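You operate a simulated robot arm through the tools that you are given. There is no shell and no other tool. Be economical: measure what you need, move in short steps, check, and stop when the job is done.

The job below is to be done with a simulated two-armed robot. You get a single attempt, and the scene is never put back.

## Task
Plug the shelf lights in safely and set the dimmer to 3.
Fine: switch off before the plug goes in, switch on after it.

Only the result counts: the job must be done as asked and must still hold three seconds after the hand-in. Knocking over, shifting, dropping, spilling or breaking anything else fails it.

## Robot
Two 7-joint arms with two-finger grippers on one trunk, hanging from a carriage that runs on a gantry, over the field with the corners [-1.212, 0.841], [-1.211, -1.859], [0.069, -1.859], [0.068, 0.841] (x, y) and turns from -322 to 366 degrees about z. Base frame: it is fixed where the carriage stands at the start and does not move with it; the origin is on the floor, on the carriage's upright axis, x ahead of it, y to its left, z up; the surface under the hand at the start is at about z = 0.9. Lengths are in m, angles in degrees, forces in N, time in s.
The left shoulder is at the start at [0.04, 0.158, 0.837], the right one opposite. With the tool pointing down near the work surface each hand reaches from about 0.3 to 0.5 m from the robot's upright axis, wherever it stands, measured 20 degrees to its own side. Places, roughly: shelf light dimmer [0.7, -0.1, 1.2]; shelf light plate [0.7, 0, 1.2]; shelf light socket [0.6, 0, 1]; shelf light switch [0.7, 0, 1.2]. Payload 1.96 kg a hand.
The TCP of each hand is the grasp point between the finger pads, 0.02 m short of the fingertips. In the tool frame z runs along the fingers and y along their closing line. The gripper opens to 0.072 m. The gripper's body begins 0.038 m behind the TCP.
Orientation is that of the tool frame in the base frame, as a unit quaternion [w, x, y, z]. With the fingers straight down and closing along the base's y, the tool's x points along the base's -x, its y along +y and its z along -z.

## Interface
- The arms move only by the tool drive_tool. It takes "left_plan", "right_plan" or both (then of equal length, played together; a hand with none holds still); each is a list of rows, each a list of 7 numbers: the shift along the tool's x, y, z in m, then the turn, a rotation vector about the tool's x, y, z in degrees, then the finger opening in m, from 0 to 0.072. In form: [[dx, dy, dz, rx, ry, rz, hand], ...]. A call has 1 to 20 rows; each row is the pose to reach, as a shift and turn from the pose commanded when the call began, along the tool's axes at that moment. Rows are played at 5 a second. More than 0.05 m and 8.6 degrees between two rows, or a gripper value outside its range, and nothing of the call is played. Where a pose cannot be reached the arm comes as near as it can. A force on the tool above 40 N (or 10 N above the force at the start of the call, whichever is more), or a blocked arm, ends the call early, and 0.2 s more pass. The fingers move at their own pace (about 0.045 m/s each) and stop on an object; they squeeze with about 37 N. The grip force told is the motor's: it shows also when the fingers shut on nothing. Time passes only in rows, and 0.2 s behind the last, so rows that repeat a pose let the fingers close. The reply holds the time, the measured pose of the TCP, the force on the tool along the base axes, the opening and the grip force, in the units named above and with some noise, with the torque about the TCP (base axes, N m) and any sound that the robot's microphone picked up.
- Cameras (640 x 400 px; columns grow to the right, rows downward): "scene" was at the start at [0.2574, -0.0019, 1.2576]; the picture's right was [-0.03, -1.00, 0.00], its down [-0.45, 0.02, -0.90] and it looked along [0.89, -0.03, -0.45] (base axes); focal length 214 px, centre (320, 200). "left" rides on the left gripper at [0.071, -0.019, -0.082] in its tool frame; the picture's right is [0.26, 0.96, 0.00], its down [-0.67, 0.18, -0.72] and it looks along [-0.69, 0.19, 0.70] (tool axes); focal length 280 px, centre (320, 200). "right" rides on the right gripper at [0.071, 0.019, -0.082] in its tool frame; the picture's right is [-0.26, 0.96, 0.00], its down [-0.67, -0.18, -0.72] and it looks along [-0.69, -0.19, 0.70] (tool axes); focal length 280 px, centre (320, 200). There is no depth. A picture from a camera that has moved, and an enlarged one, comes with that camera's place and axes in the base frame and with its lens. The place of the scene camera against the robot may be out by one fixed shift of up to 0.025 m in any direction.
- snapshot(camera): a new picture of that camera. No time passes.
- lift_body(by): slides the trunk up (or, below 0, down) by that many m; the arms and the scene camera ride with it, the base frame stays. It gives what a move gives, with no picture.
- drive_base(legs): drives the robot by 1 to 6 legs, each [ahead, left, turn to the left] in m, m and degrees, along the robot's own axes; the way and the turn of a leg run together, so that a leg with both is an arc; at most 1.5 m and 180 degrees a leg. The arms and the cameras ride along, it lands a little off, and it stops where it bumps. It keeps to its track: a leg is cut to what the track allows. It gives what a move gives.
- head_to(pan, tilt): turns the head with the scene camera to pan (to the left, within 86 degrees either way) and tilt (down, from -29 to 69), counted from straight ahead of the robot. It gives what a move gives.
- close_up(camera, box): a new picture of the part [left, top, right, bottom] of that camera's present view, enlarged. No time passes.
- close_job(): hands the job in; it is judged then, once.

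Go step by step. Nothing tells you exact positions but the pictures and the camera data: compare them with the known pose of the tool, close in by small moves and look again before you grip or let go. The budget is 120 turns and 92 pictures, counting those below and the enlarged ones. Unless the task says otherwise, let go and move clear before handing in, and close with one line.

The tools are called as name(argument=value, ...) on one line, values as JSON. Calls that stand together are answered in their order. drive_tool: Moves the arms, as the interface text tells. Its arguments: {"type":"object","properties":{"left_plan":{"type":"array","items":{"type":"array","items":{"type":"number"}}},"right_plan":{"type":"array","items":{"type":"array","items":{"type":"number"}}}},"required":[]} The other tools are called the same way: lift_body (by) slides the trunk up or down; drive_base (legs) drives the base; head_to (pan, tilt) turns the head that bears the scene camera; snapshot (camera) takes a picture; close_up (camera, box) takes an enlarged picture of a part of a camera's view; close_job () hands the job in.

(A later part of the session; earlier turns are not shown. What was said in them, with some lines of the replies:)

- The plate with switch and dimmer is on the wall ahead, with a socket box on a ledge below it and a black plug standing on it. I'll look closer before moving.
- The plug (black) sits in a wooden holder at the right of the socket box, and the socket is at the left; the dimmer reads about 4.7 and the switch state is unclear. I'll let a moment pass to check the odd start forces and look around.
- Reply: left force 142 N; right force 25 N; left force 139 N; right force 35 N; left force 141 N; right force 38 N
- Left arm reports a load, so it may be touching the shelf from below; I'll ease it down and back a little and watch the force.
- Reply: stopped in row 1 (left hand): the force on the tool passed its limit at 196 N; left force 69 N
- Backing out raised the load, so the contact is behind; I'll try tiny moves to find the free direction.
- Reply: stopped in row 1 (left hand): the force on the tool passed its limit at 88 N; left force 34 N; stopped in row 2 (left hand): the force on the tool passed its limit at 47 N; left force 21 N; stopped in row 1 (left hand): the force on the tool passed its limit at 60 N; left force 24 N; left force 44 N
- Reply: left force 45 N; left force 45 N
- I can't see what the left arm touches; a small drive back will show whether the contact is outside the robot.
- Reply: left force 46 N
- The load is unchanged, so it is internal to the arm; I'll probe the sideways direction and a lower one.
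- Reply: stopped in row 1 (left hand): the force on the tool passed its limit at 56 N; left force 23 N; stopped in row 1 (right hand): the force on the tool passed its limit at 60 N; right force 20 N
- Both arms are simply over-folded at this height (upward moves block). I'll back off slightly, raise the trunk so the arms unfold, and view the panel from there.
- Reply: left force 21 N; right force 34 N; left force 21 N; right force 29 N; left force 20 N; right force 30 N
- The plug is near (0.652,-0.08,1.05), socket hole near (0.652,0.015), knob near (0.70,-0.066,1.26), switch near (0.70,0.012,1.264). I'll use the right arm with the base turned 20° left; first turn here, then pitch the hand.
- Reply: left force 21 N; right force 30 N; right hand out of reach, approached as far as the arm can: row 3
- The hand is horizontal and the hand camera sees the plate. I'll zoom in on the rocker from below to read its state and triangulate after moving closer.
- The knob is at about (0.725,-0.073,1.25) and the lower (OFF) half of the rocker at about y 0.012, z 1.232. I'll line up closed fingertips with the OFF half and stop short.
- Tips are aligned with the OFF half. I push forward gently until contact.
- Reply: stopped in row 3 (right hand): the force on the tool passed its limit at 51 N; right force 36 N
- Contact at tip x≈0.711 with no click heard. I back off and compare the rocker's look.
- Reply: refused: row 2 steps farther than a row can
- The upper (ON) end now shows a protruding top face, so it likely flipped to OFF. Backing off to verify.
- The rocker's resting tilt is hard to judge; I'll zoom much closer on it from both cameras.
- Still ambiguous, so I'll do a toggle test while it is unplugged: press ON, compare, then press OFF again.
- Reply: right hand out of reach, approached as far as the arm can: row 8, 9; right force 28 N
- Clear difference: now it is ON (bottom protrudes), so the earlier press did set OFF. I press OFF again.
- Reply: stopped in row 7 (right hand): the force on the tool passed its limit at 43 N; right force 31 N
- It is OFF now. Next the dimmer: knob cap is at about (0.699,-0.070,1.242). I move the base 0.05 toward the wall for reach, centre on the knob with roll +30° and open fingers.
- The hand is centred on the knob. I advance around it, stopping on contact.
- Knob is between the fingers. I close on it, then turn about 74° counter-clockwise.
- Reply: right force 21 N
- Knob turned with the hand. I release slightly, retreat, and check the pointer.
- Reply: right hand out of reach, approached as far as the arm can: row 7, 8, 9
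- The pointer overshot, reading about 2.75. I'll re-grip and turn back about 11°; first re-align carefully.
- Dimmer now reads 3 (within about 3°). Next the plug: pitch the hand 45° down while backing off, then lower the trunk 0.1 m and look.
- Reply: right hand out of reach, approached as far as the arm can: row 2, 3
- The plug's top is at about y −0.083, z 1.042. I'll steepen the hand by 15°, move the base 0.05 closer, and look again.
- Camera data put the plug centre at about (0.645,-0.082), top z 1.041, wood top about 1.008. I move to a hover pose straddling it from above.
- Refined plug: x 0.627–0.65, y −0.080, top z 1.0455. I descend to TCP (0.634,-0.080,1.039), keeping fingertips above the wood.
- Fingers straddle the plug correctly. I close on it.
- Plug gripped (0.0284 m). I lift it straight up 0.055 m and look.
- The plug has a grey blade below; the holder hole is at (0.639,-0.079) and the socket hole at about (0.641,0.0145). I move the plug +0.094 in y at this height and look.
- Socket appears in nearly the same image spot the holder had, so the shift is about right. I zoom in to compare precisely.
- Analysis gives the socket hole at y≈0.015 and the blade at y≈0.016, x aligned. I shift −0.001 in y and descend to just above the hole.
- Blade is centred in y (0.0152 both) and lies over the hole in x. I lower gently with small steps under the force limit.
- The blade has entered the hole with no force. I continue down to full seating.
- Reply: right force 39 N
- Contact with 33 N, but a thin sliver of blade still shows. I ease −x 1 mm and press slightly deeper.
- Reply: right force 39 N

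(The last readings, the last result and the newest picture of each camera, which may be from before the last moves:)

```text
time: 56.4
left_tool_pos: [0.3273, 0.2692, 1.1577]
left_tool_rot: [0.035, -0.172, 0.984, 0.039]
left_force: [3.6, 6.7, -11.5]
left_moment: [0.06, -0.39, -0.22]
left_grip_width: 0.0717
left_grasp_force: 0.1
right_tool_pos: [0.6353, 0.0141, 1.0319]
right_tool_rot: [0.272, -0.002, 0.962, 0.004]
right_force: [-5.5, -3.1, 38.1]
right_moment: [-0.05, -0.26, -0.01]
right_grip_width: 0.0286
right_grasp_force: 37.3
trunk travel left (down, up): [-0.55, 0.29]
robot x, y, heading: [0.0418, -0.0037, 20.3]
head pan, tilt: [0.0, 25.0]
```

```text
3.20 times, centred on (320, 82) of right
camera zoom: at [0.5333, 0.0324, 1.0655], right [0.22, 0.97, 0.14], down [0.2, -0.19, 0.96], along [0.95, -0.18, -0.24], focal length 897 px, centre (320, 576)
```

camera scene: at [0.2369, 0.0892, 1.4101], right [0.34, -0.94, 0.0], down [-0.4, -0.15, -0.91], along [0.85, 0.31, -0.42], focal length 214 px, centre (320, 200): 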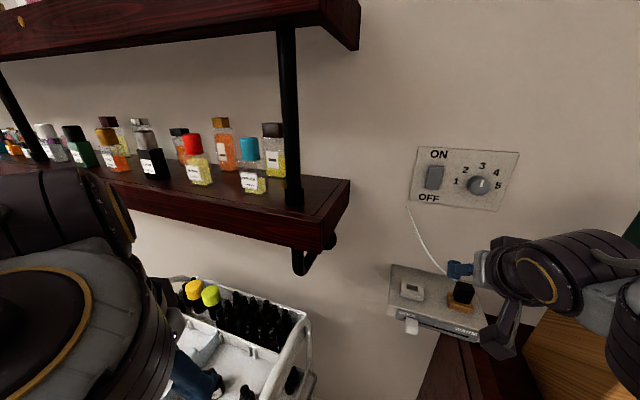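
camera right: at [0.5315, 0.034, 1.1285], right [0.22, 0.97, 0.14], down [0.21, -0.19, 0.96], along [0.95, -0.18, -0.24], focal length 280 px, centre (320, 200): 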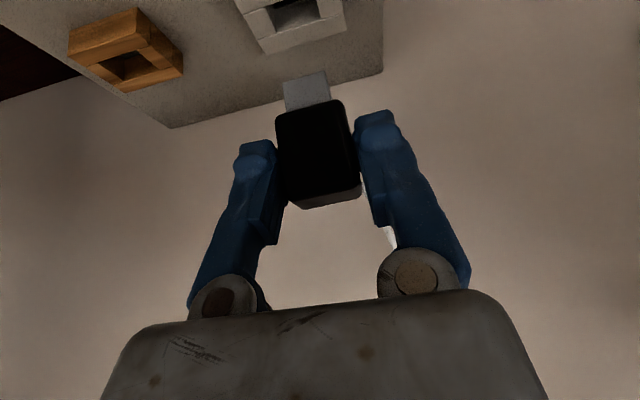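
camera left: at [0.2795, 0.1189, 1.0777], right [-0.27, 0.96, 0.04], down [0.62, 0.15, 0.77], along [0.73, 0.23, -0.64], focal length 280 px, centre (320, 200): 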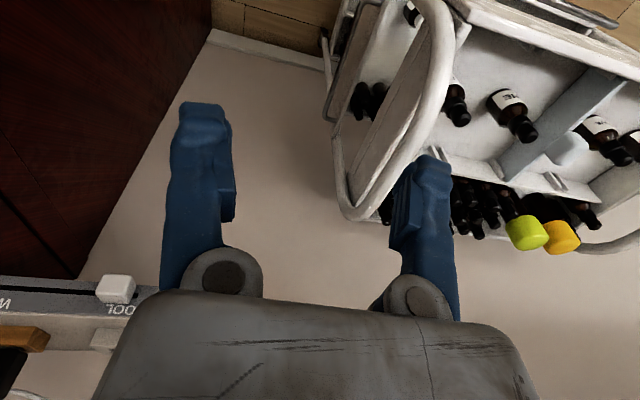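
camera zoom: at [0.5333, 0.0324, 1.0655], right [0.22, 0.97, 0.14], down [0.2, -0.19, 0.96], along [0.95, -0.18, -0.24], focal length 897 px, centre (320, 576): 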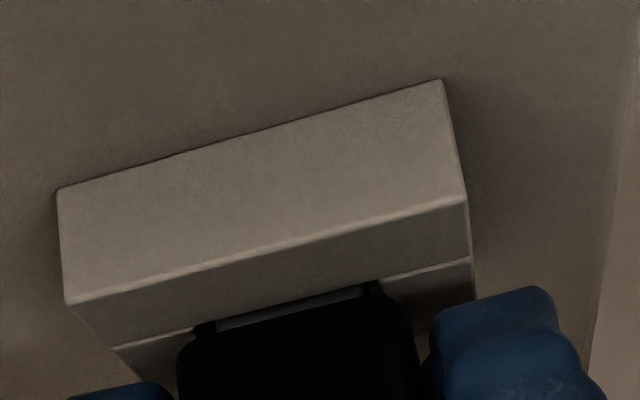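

The plug looks nearly flush (about 1 mm). I ease the load, open the fingers and back away to inspect.

drive_tool(right_plan=[[-0.001, 0, -0.0017, 0, 0, 0, 0.02], [-0.0015, 0, -0.0026, 0, 0, 0, 0.05], [-0.0015, 0, -0.0026, 0, 0, 0, 0.055], [-0.0015, 0, -0.0026, 0, 0, 0, 0.055]])

drive_tool(right_plan=[[-0.005, 0, -0.02, 0, 0, 0, 0.055], [-0.01, 0, -0.05, 0, 0, 0, 0.055], [0, 0, -0.09, 0, 0, 0, 0.055]])

snapshot(camera="right")

close_up(camera="scene", box=[370, 230, 490, 305])

```text
time: 57.4
left_tool_pos: [0.3258, 0.2695, 1.1574]
left_tool_rot: [0.033, -0.172, 0.984, 0.039]
left_force: [4.0, 7.6, -11.6]
left_moment: [0.02, -0.37, -0.24]
left_grip_width: 0.0721
left_grasp_force: 0.1
right_tool_pos: [0.634, 0.0134, 1.0324]
right_tool_rot: [0.269, -0.003, 0.963, 0.003]
right_force: [0.0, -0.5, 0.0]
right_moment: [0.0, 0.03, -0.01]
right_grip_width: 0.0551
right_grasp_force: 0.1
trunk travel left (down, up): [-0.55, 0.29]
robot x, y, heading: [0.0483, 0.002, 20.2]
head pan, tilt: [0.0, 25.0]
```

```text
time: 58.2
left_tool_pos: [0.3257, 0.2685, 1.1569]
left_tool_rot: [0.034, -0.172, 0.984, 0.039]
left_force: [4.6, 7.1, -12.3]
left_moment: [0.08, -0.38, -0.21]
left_grip_width: 0.0718
left_grasp_force: 0.1
right_tool_pos: [0.5853, 0.0148, 1.1118]
right_tool_rot: [0.269, -0.003, 0.963, 0.003]
right_force: [0.8, -0.5, -0.2]
right_moment: [0.0, 0.0, 0.0]
right_grip_width: 0.0552
right_grasp_force: 0.0
trunk travel left (down, up): [-0.55, 0.29]
robot x, y, heading: [0.0463, 0.0047, 20.4]
head pan, tilt: [0.0, 25.0]
```

```text
32 pictures are left
camera right: at [0.4831, 0.0325, 1.146], right [0.22, 0.97, 0.14], down [0.21, -0.19, 0.96], along [0.95, -0.18, -0.24], focal length 280 px, centre (320, 200)
```

right: 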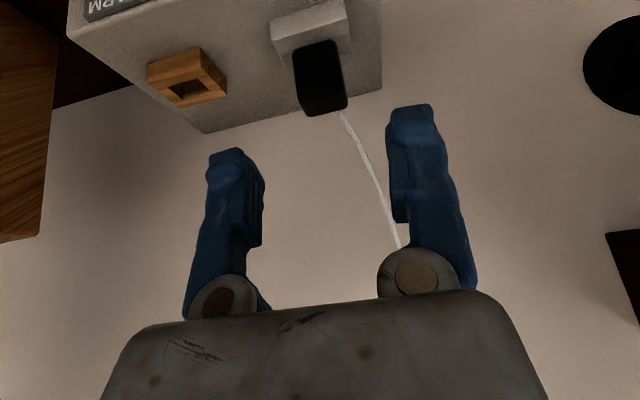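

```text
5.33 times, centred on (430, 268) of scene
camera zoom: at [0.2863, 0.0897, 1.4099], right [0.35, -0.94, 0.0], down [-0.4, -0.15, -0.91], along [0.85, 0.31, -0.42], focal length 1144 px, centre (-267, -160)
```

zoom: 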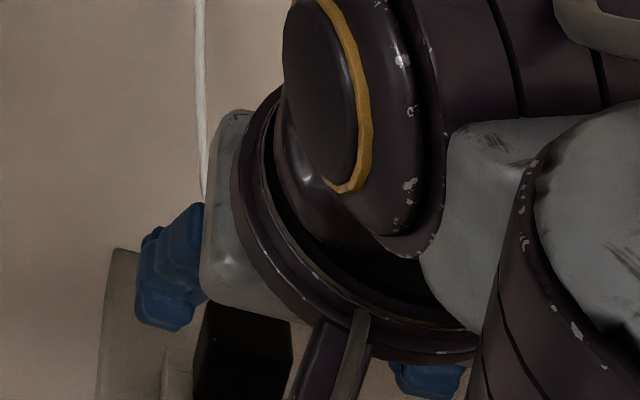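

The plug stands in the socket. I zoom in to check seating, then plan a gentle press on its top.

close_up(camera="right", box=[250, 0, 390, 125])

drive_tool(right_plan=[[0, 0, 0, 0, 0, 0, 0], [-0.02, 0, 0.0, 0, 0, 0, 0], [-0.028, 0, 0.02, 0, 0, 0, 0], [-0.026, 0, 0.045, 0, 0, 0, 0]])

snapshot(camera="right")

```text
3.20 times, centred on (320, 62) of right
camera zoom: at [0.4831, 0.0325, 1.146], right [0.22, 0.97, 0.14], down [0.21, -0.19, 0.96], along [0.95, -0.18, -0.24], focal length 897 px, centre (320, 640)
```

zoom: 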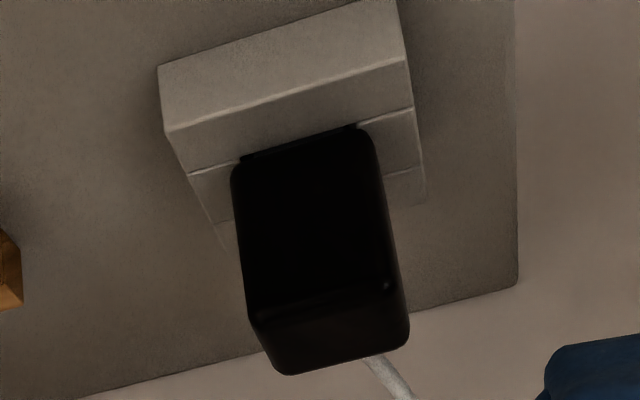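

```text
time: 59.2
left_tool_pos: [0.3264, 0.2698, 1.1571]
left_tool_rot: [0.033, -0.172, 0.984, 0.039]
left_force: [4.5, 6.8, -12.3]
left_moment: [0.05, -0.41, -0.2]
left_grip_width: 0.072
left_grasp_force: 0.2
right_tool_pos: [0.632, 0.0142, 1.0863]
right_tool_rot: [0.269, -0.002, 0.963, 0.003]
right_force: [0.4, 0.2, -0.1]
right_moment: [0.02, -0.01, 0.0]
right_grip_width: 0.0
right_grasp_force: 25.5
trunk travel left (down, up): [-0.55, 0.29]
robot x, y, heading: [0.0435, 0.002, 20.1]
head pan, tilt: [0.0, 25.0]
```

```text
29 pictures are left
camera right: at [0.5302, 0.0328, 1.1208], right [0.22, 0.97, 0.14], down [0.21, -0.19, 0.96], along [0.95, -0.18, -0.24], focal length 280 px, centre (320, 200)
```

right: 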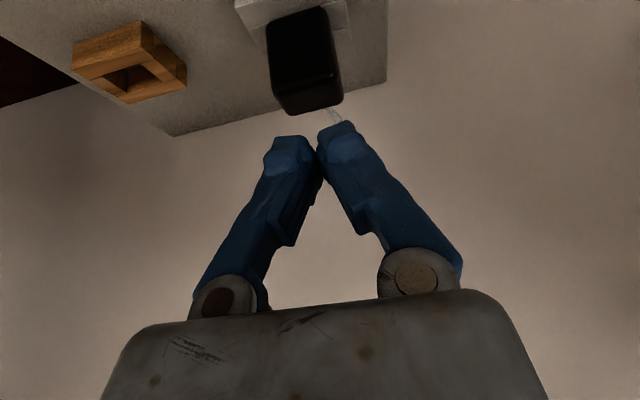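

Seating looks flush. I press gently straight down on the plug's top to make sure.

drive_tool(right_plan=[[0.006, 0, 0.0145, 0, 0, 0, 0], [0.0085, 0, 0.0188, 0, 0, 0, 0], [0.0101, 0, 0.0214, 0, 0, 0, 0], [0.0116, 0, 0.0239, 0, 0, 0, 0], [0.0132, 0, 0.0265, 0, 0, 0, 0], [0.0142, 0, 0.0282, 0, 0, 0, 0]])

```text
time: 60.3
left_tool_pos: [0.3261, 0.2699, 1.1561]
left_tool_rot: [0.035, -0.171, 0.984, 0.04]
left_force: [4.1, 3.3, -6.9]
left_moment: [0.05, -0.14, -0.05]
left_grip_width: 0.0721
left_grasp_force: 0.1
right_tool_pos: [0.6342, 0.0145, 1.063]
right_tool_rot: [0.275, -0.001, 0.962, 0.005]
right_force: [-1.7, 0.3, 8.6]
right_moment: [-0.01, 0.0, 0.03]
right_grip_width: 0.0059
right_grasp_force: 29.1
trunk travel left (down, up): [-0.55, 0.29]
robot x, y, heading: [0.0413, 0.0013, 20.4]
head pan, tilt: [0.0, 25.0]
stopped in row 5 (right hand): the force on the tool passed its limit at 45 N (the readings are from after the stop); the commanded pose is now the measured one
```

Hard stop at plug top ≈1.042: seated. Now retreat, raise the trunk, and level the hand for the ON press.

drive_tool(right_plan=[[-0.01, 0, -0.03, 0, 0, 0, 0], [-0.005, 0, -0.07, 0, 0, 0, 0], [0, 0, -0.1, 0, 0, 0, 0]])

lift_body(by=0.1)

drive_tool(right_plan=[[0, 0, 0, 0, -8, 0, 0], [0, 0, 0, 0, -16, 0, 0], [0, 0, 0, 0, -24, 0, 0], [0, 0, 0, 0, -32, 0, 0], [0, 0, 0, 0, -40, 0, 0], [0, 0, 0, 0, -48, 0, 0], [0, 0, 0, 0, -54, 0, 0], [0, 0, 0, 0, -59, 0, 0]])

snapshot(camera="right")

```text
time: 61.1
left_tool_pos: [0.3256, 0.2682, 1.1566]
left_tool_rot: [0.034, -0.173, 0.984, 0.039]
left_force: [2.9, 6.4, -10.7]
left_moment: [-0.1, -0.38, -0.34]
left_grip_width: 0.0721
left_grasp_force: 0.1
right_tool_pos: [0.584, 0.0134, 1.1457]
right_tool_rot: [0.273, -0.001, 0.962, 0.005]
right_force: [0.1, 0.3, -0.5]
right_moment: [-0.03, 0.01, -0.03]
right_grip_width: 0.0
right_grasp_force: 29.8
trunk travel left (down, up): [-0.55, 0.29]
robot x, y, heading: [0.0434, 0.0015, 20.1]
head pan, tilt: [0.0, 25.0]
```

```text
time: 62.5
left_tool_pos: [0.3257, 0.2698, 1.2566]
left_tool_rot: [0.034, -0.172, 0.984, 0.04]
left_force: [4.2, 6.7, -11.0]
left_moment: [0.09, -0.34, -0.13]
left_grip_width: 0.072
left_grasp_force: 0.1
right_tool_pos: [0.5837, 0.0145, 1.2454]
right_tool_rot: [0.273, -0.002, 0.962, 0.005]
right_force: [-0.2, -0.1, -0.2]
right_moment: [0.01, -0.01, -0.01]
right_grip_width: 0.0
right_grasp_force: 29.3
trunk travel left (down, up): [-0.65, 0.19]
robot x, y, heading: [0.043, 0.0002, 20.4]
head pan, tilt: [0.0, 25.0]
```

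```text
time: 64.2
left_tool_pos: [0.3248, 0.2691, 1.2565]
left_tool_rot: [0.033, -0.172, 0.984, 0.04]
left_force: [3.4, 5.6, -11.6]
left_moment: [0.02, -0.36, -0.22]
left_grip_width: 0.072
left_grasp_force: 0.1
right_tool_pos: [0.5842, 0.0138, 1.2453]
right_tool_rot: [0.712, 0.001, 0.702, 0.005]
right_force: [0.1, 1.2, 0.1]
right_moment: [0.01, -0.02, 0.01]
right_grip_width: 0.0
right_grasp_force: 29.1
trunk travel left (down, up): [-0.65, 0.19]
robot x, y, heading: [0.0421, 0.002, 20.2]
head pan, tilt: [0.0, 25.0]
```

```text
28 pictures are left
camera right: at [0.5037, 0.0327, 1.1743], right [-0.01, 0.96, 0.27], down [-0.72, -0.19, 0.66], along [0.69, -0.19, 0.7], focal length 280 px, centre (320, 200)
```

right: 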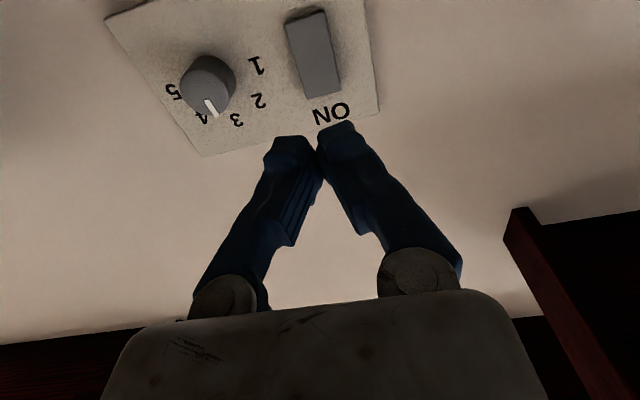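

Pressing the ON half of the rocker (target y 0.011, z 1.272).

drive_tool(right_plan=[[-0.013, -0.002, 0.035, 0, 0, 0, 0], [-0.026, -0.003, 0.07, 0, 0, 0, 0], [-0.026, -0.003, 0.09, 0, 0, 0, 0], [-0.026, -0.003, 0.1, 0, 0, 0, 0], [-0.026, -0.003, 0.105, 0, 0, 0, 0], [-0.026, -0.003, 0.109, 0, 0, 0, 0], [-0.026, -0.003, 0.112, 0, 0, 0, 0]])

drive_tool(right_plan=[[0, 0, -0.03, 0, 0, 0, 0], [0.01, -0.005, -0.07, 0, 0, 0, 0], [0.026, -0.01, -0.1, 0, 0, 0, 0]])

snapshot(camera="scene")

close_up(camera="right", box=[100, 0, 400, 160])

```text
time: 65.8
left_tool_pos: [0.3245, 0.2687, 1.2564]
left_tool_rot: [0.034, -0.171, 0.984, 0.04]
left_force: [3.7, 6.8, -11.4]
left_moment: [0.0, -0.39, -0.2]
left_grip_width: 0.0719
left_grasp_force: 0.1
right_tool_pos: [0.6926, 0.0113, 1.2721]
right_tool_rot: [0.712, 0.001, 0.702, 0.005]
right_force: [-25.2, -2.1, 3.9]
right_moment: [-0.05, 0.07, -0.07]
right_grip_width: 0.0061
right_grasp_force: 29.8
trunk travel left (down, up): [-0.65, 0.19]
robot x, y, heading: [0.0447, -0.0012, 20.2]
head pan, tilt: [0.0, 25.0]
```

```text
time: 66.7
left_tool_pos: [0.3258, 0.269, 1.257]
left_tool_rot: [0.034, -0.172, 0.984, 0.039]
left_force: [4.3, 6.1, -11.6]
left_moment: [0.05, -0.36, -0.2]
left_grip_width: 0.072
left_grasp_force: 0.0
right_tool_pos: [0.5944, -0.0007, 1.2456]
right_tool_rot: [0.712, 0.001, 0.702, 0.005]
right_force: [-0.1, -0.2, 0.4]
right_moment: [0.01, 0.01, -0.02]
right_grip_width: 0.0
right_grasp_force: 30.0
trunk travel left (down, up): [-0.65, 0.19]
robot x, y, heading: [0.0393, 0.0003, 20.2]
head pan, tilt: [0.0, 25.0]
```

```text
27 pictures are left
camera scene: at [0.2861, 0.0897, 1.51], right [0.35, -0.94, 0.0], down [-0.4, -0.15, -0.91], along [0.85, 0.31, -0.42], focal length 214 px, centre (320, 200)
```

scene: 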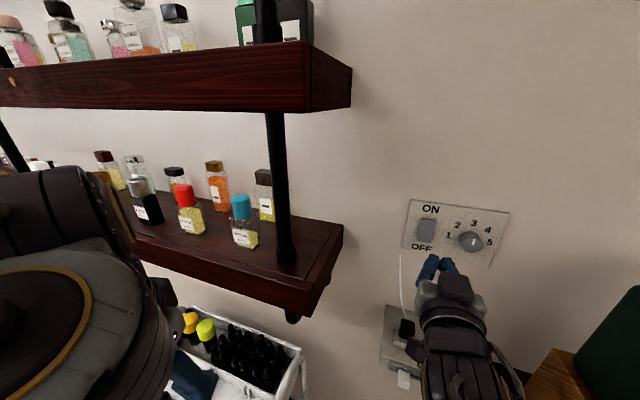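

```text
2.13 times, centred on (250, 80) of right
camera zoom: at [0.5148, 0.0189, 1.1752], right [-0.01, 0.96, 0.27], down [-0.72, -0.19, 0.66], along [0.69, -0.19, 0.7], focal length 598 px, centre (469, 456)
```

zoom: 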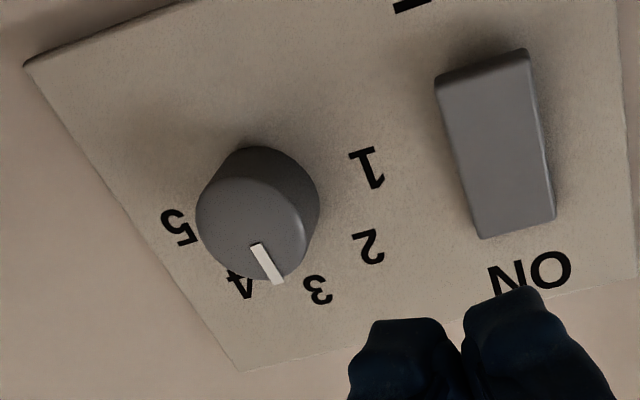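

The rocker's lower end now protrudes, matching ON. I retreat further and verify everything with close-ups.

drive_base(legs=[[-0.12, 0, 0]])

head_to(pan=-20, tilt=35)

snapshot(camera="scene")

```text
time: 67.9
left_tool_pos: [0.2152, 0.2275, 1.2568]
left_tool_rot: [0.034, -0.17, 0.984, 0.039]
left_force: [3.1, 5.7, -10.4]
left_moment: [0.06, -0.32, -0.22]
left_grip_width: 0.0721
left_grasp_force: 0.1
right_tool_pos: [0.4831, -0.0425, 1.2457]
right_tool_rot: [0.712, 0.002, 0.703, 0.004]
right_force: [0.1, 0.4, -0.2]
right_moment: [-0.01, -0.02, 0.0]
right_grip_width: 0.0
right_grasp_force: 29.5
trunk travel left (down, up): [-0.65, 0.19]
robot x, y, heading: [-0.0681, -0.041, 20.0]
head pan, tilt: [0.0, 25.0]
```

```text
time: 68.7
left_tool_pos: [0.2151, 0.2282, 1.2568]
left_tool_rot: [0.034, -0.17, 0.984, 0.039]
left_force: [2.4, 7.0, -9.3]
left_moment: [-0.11, -0.38, -0.31]
left_grip_width: 0.072
left_grasp_force: 0.1
right_tool_pos: [0.4834, -0.0433, 1.2466]
right_tool_rot: [0.712, 0.003, 0.702, 0.004]
right_force: [-0.6, 0.0, 0.0]
right_moment: [0.03, 0.01, -0.01]
right_grip_width: 0.0
right_grasp_force: 29.4
trunk travel left (down, up): [-0.65, 0.19]
robot x, y, heading: [-0.0648, -0.039, 20.1]
head pan, tilt: [-20.0, 35.0]
```

```text
25 pictures are left
camera scene: at [0.1765, 0.0169, 1.4943], right [0.0, -1.0, 0.0], down [-0.57, 0.0, -0.82], along [0.82, 0.0, -0.57], focal length 214 px, centre (320, 200)
```

scene: 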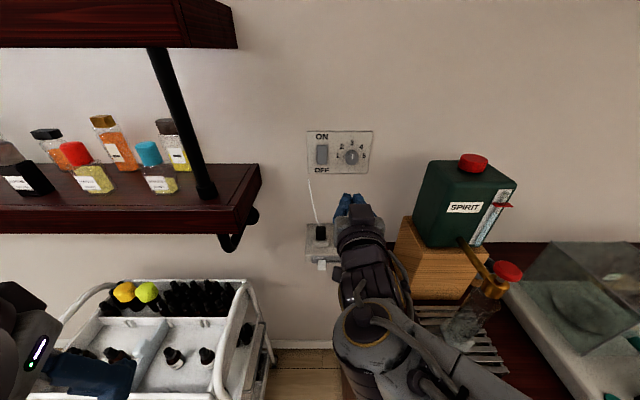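

close_up(camera="scene", box=[300, 125, 380, 175])

close_up(camera="scene", box=[290, 205, 386, 275])

```text
8.00 times, centred on (340, 150) of scene
camera zoom: at [0.1765, 0.0169, 1.4943], right [0.0, -1.0, 0.0], down [-0.57, 0.0, -0.82], along [0.82, 0.0, -0.57], focal length 1716 px, centre (160, 600)
```

zoom: 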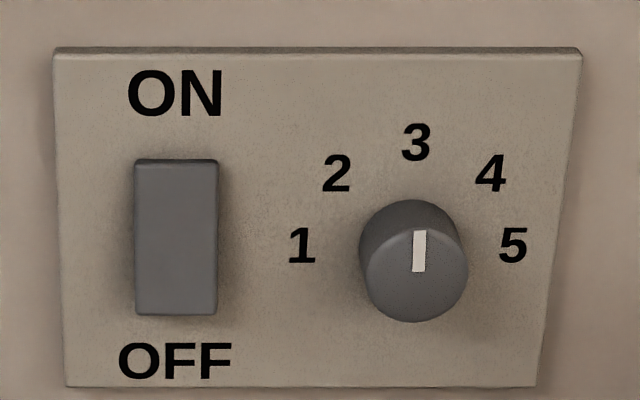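

```text
5.71 times, centred on (338, 240) of scene
camera zoom: at [0.1765, 0.0169, 1.4943], right [0.0, -1.0, 0.0], down [-0.57, 0.0, -0.82], along [0.82, 0.0, -0.57], focal length 1226 px, centre (217, -29)
```

zoom: 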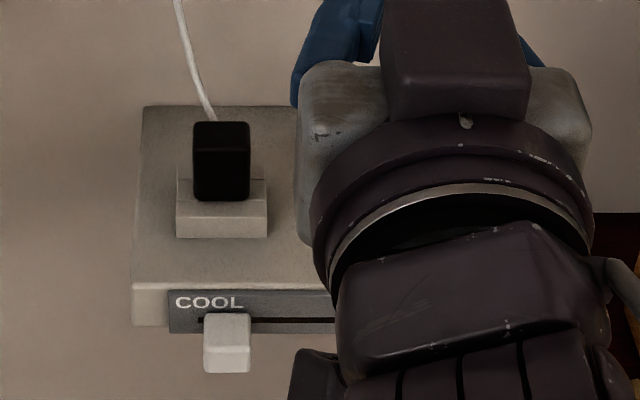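

Everything checks out: the plug is seated in the socket, the switch is ON (pressed only after plugging in), and the dimmer pointer is at 3. The hands are clear, so I hand in.

close_job()

```text
The job is handed in.
```

The shelf lights are plugged in, with the switch off while the plug went in and on only afterwards. The dimmer points at 3 to within about 3°.
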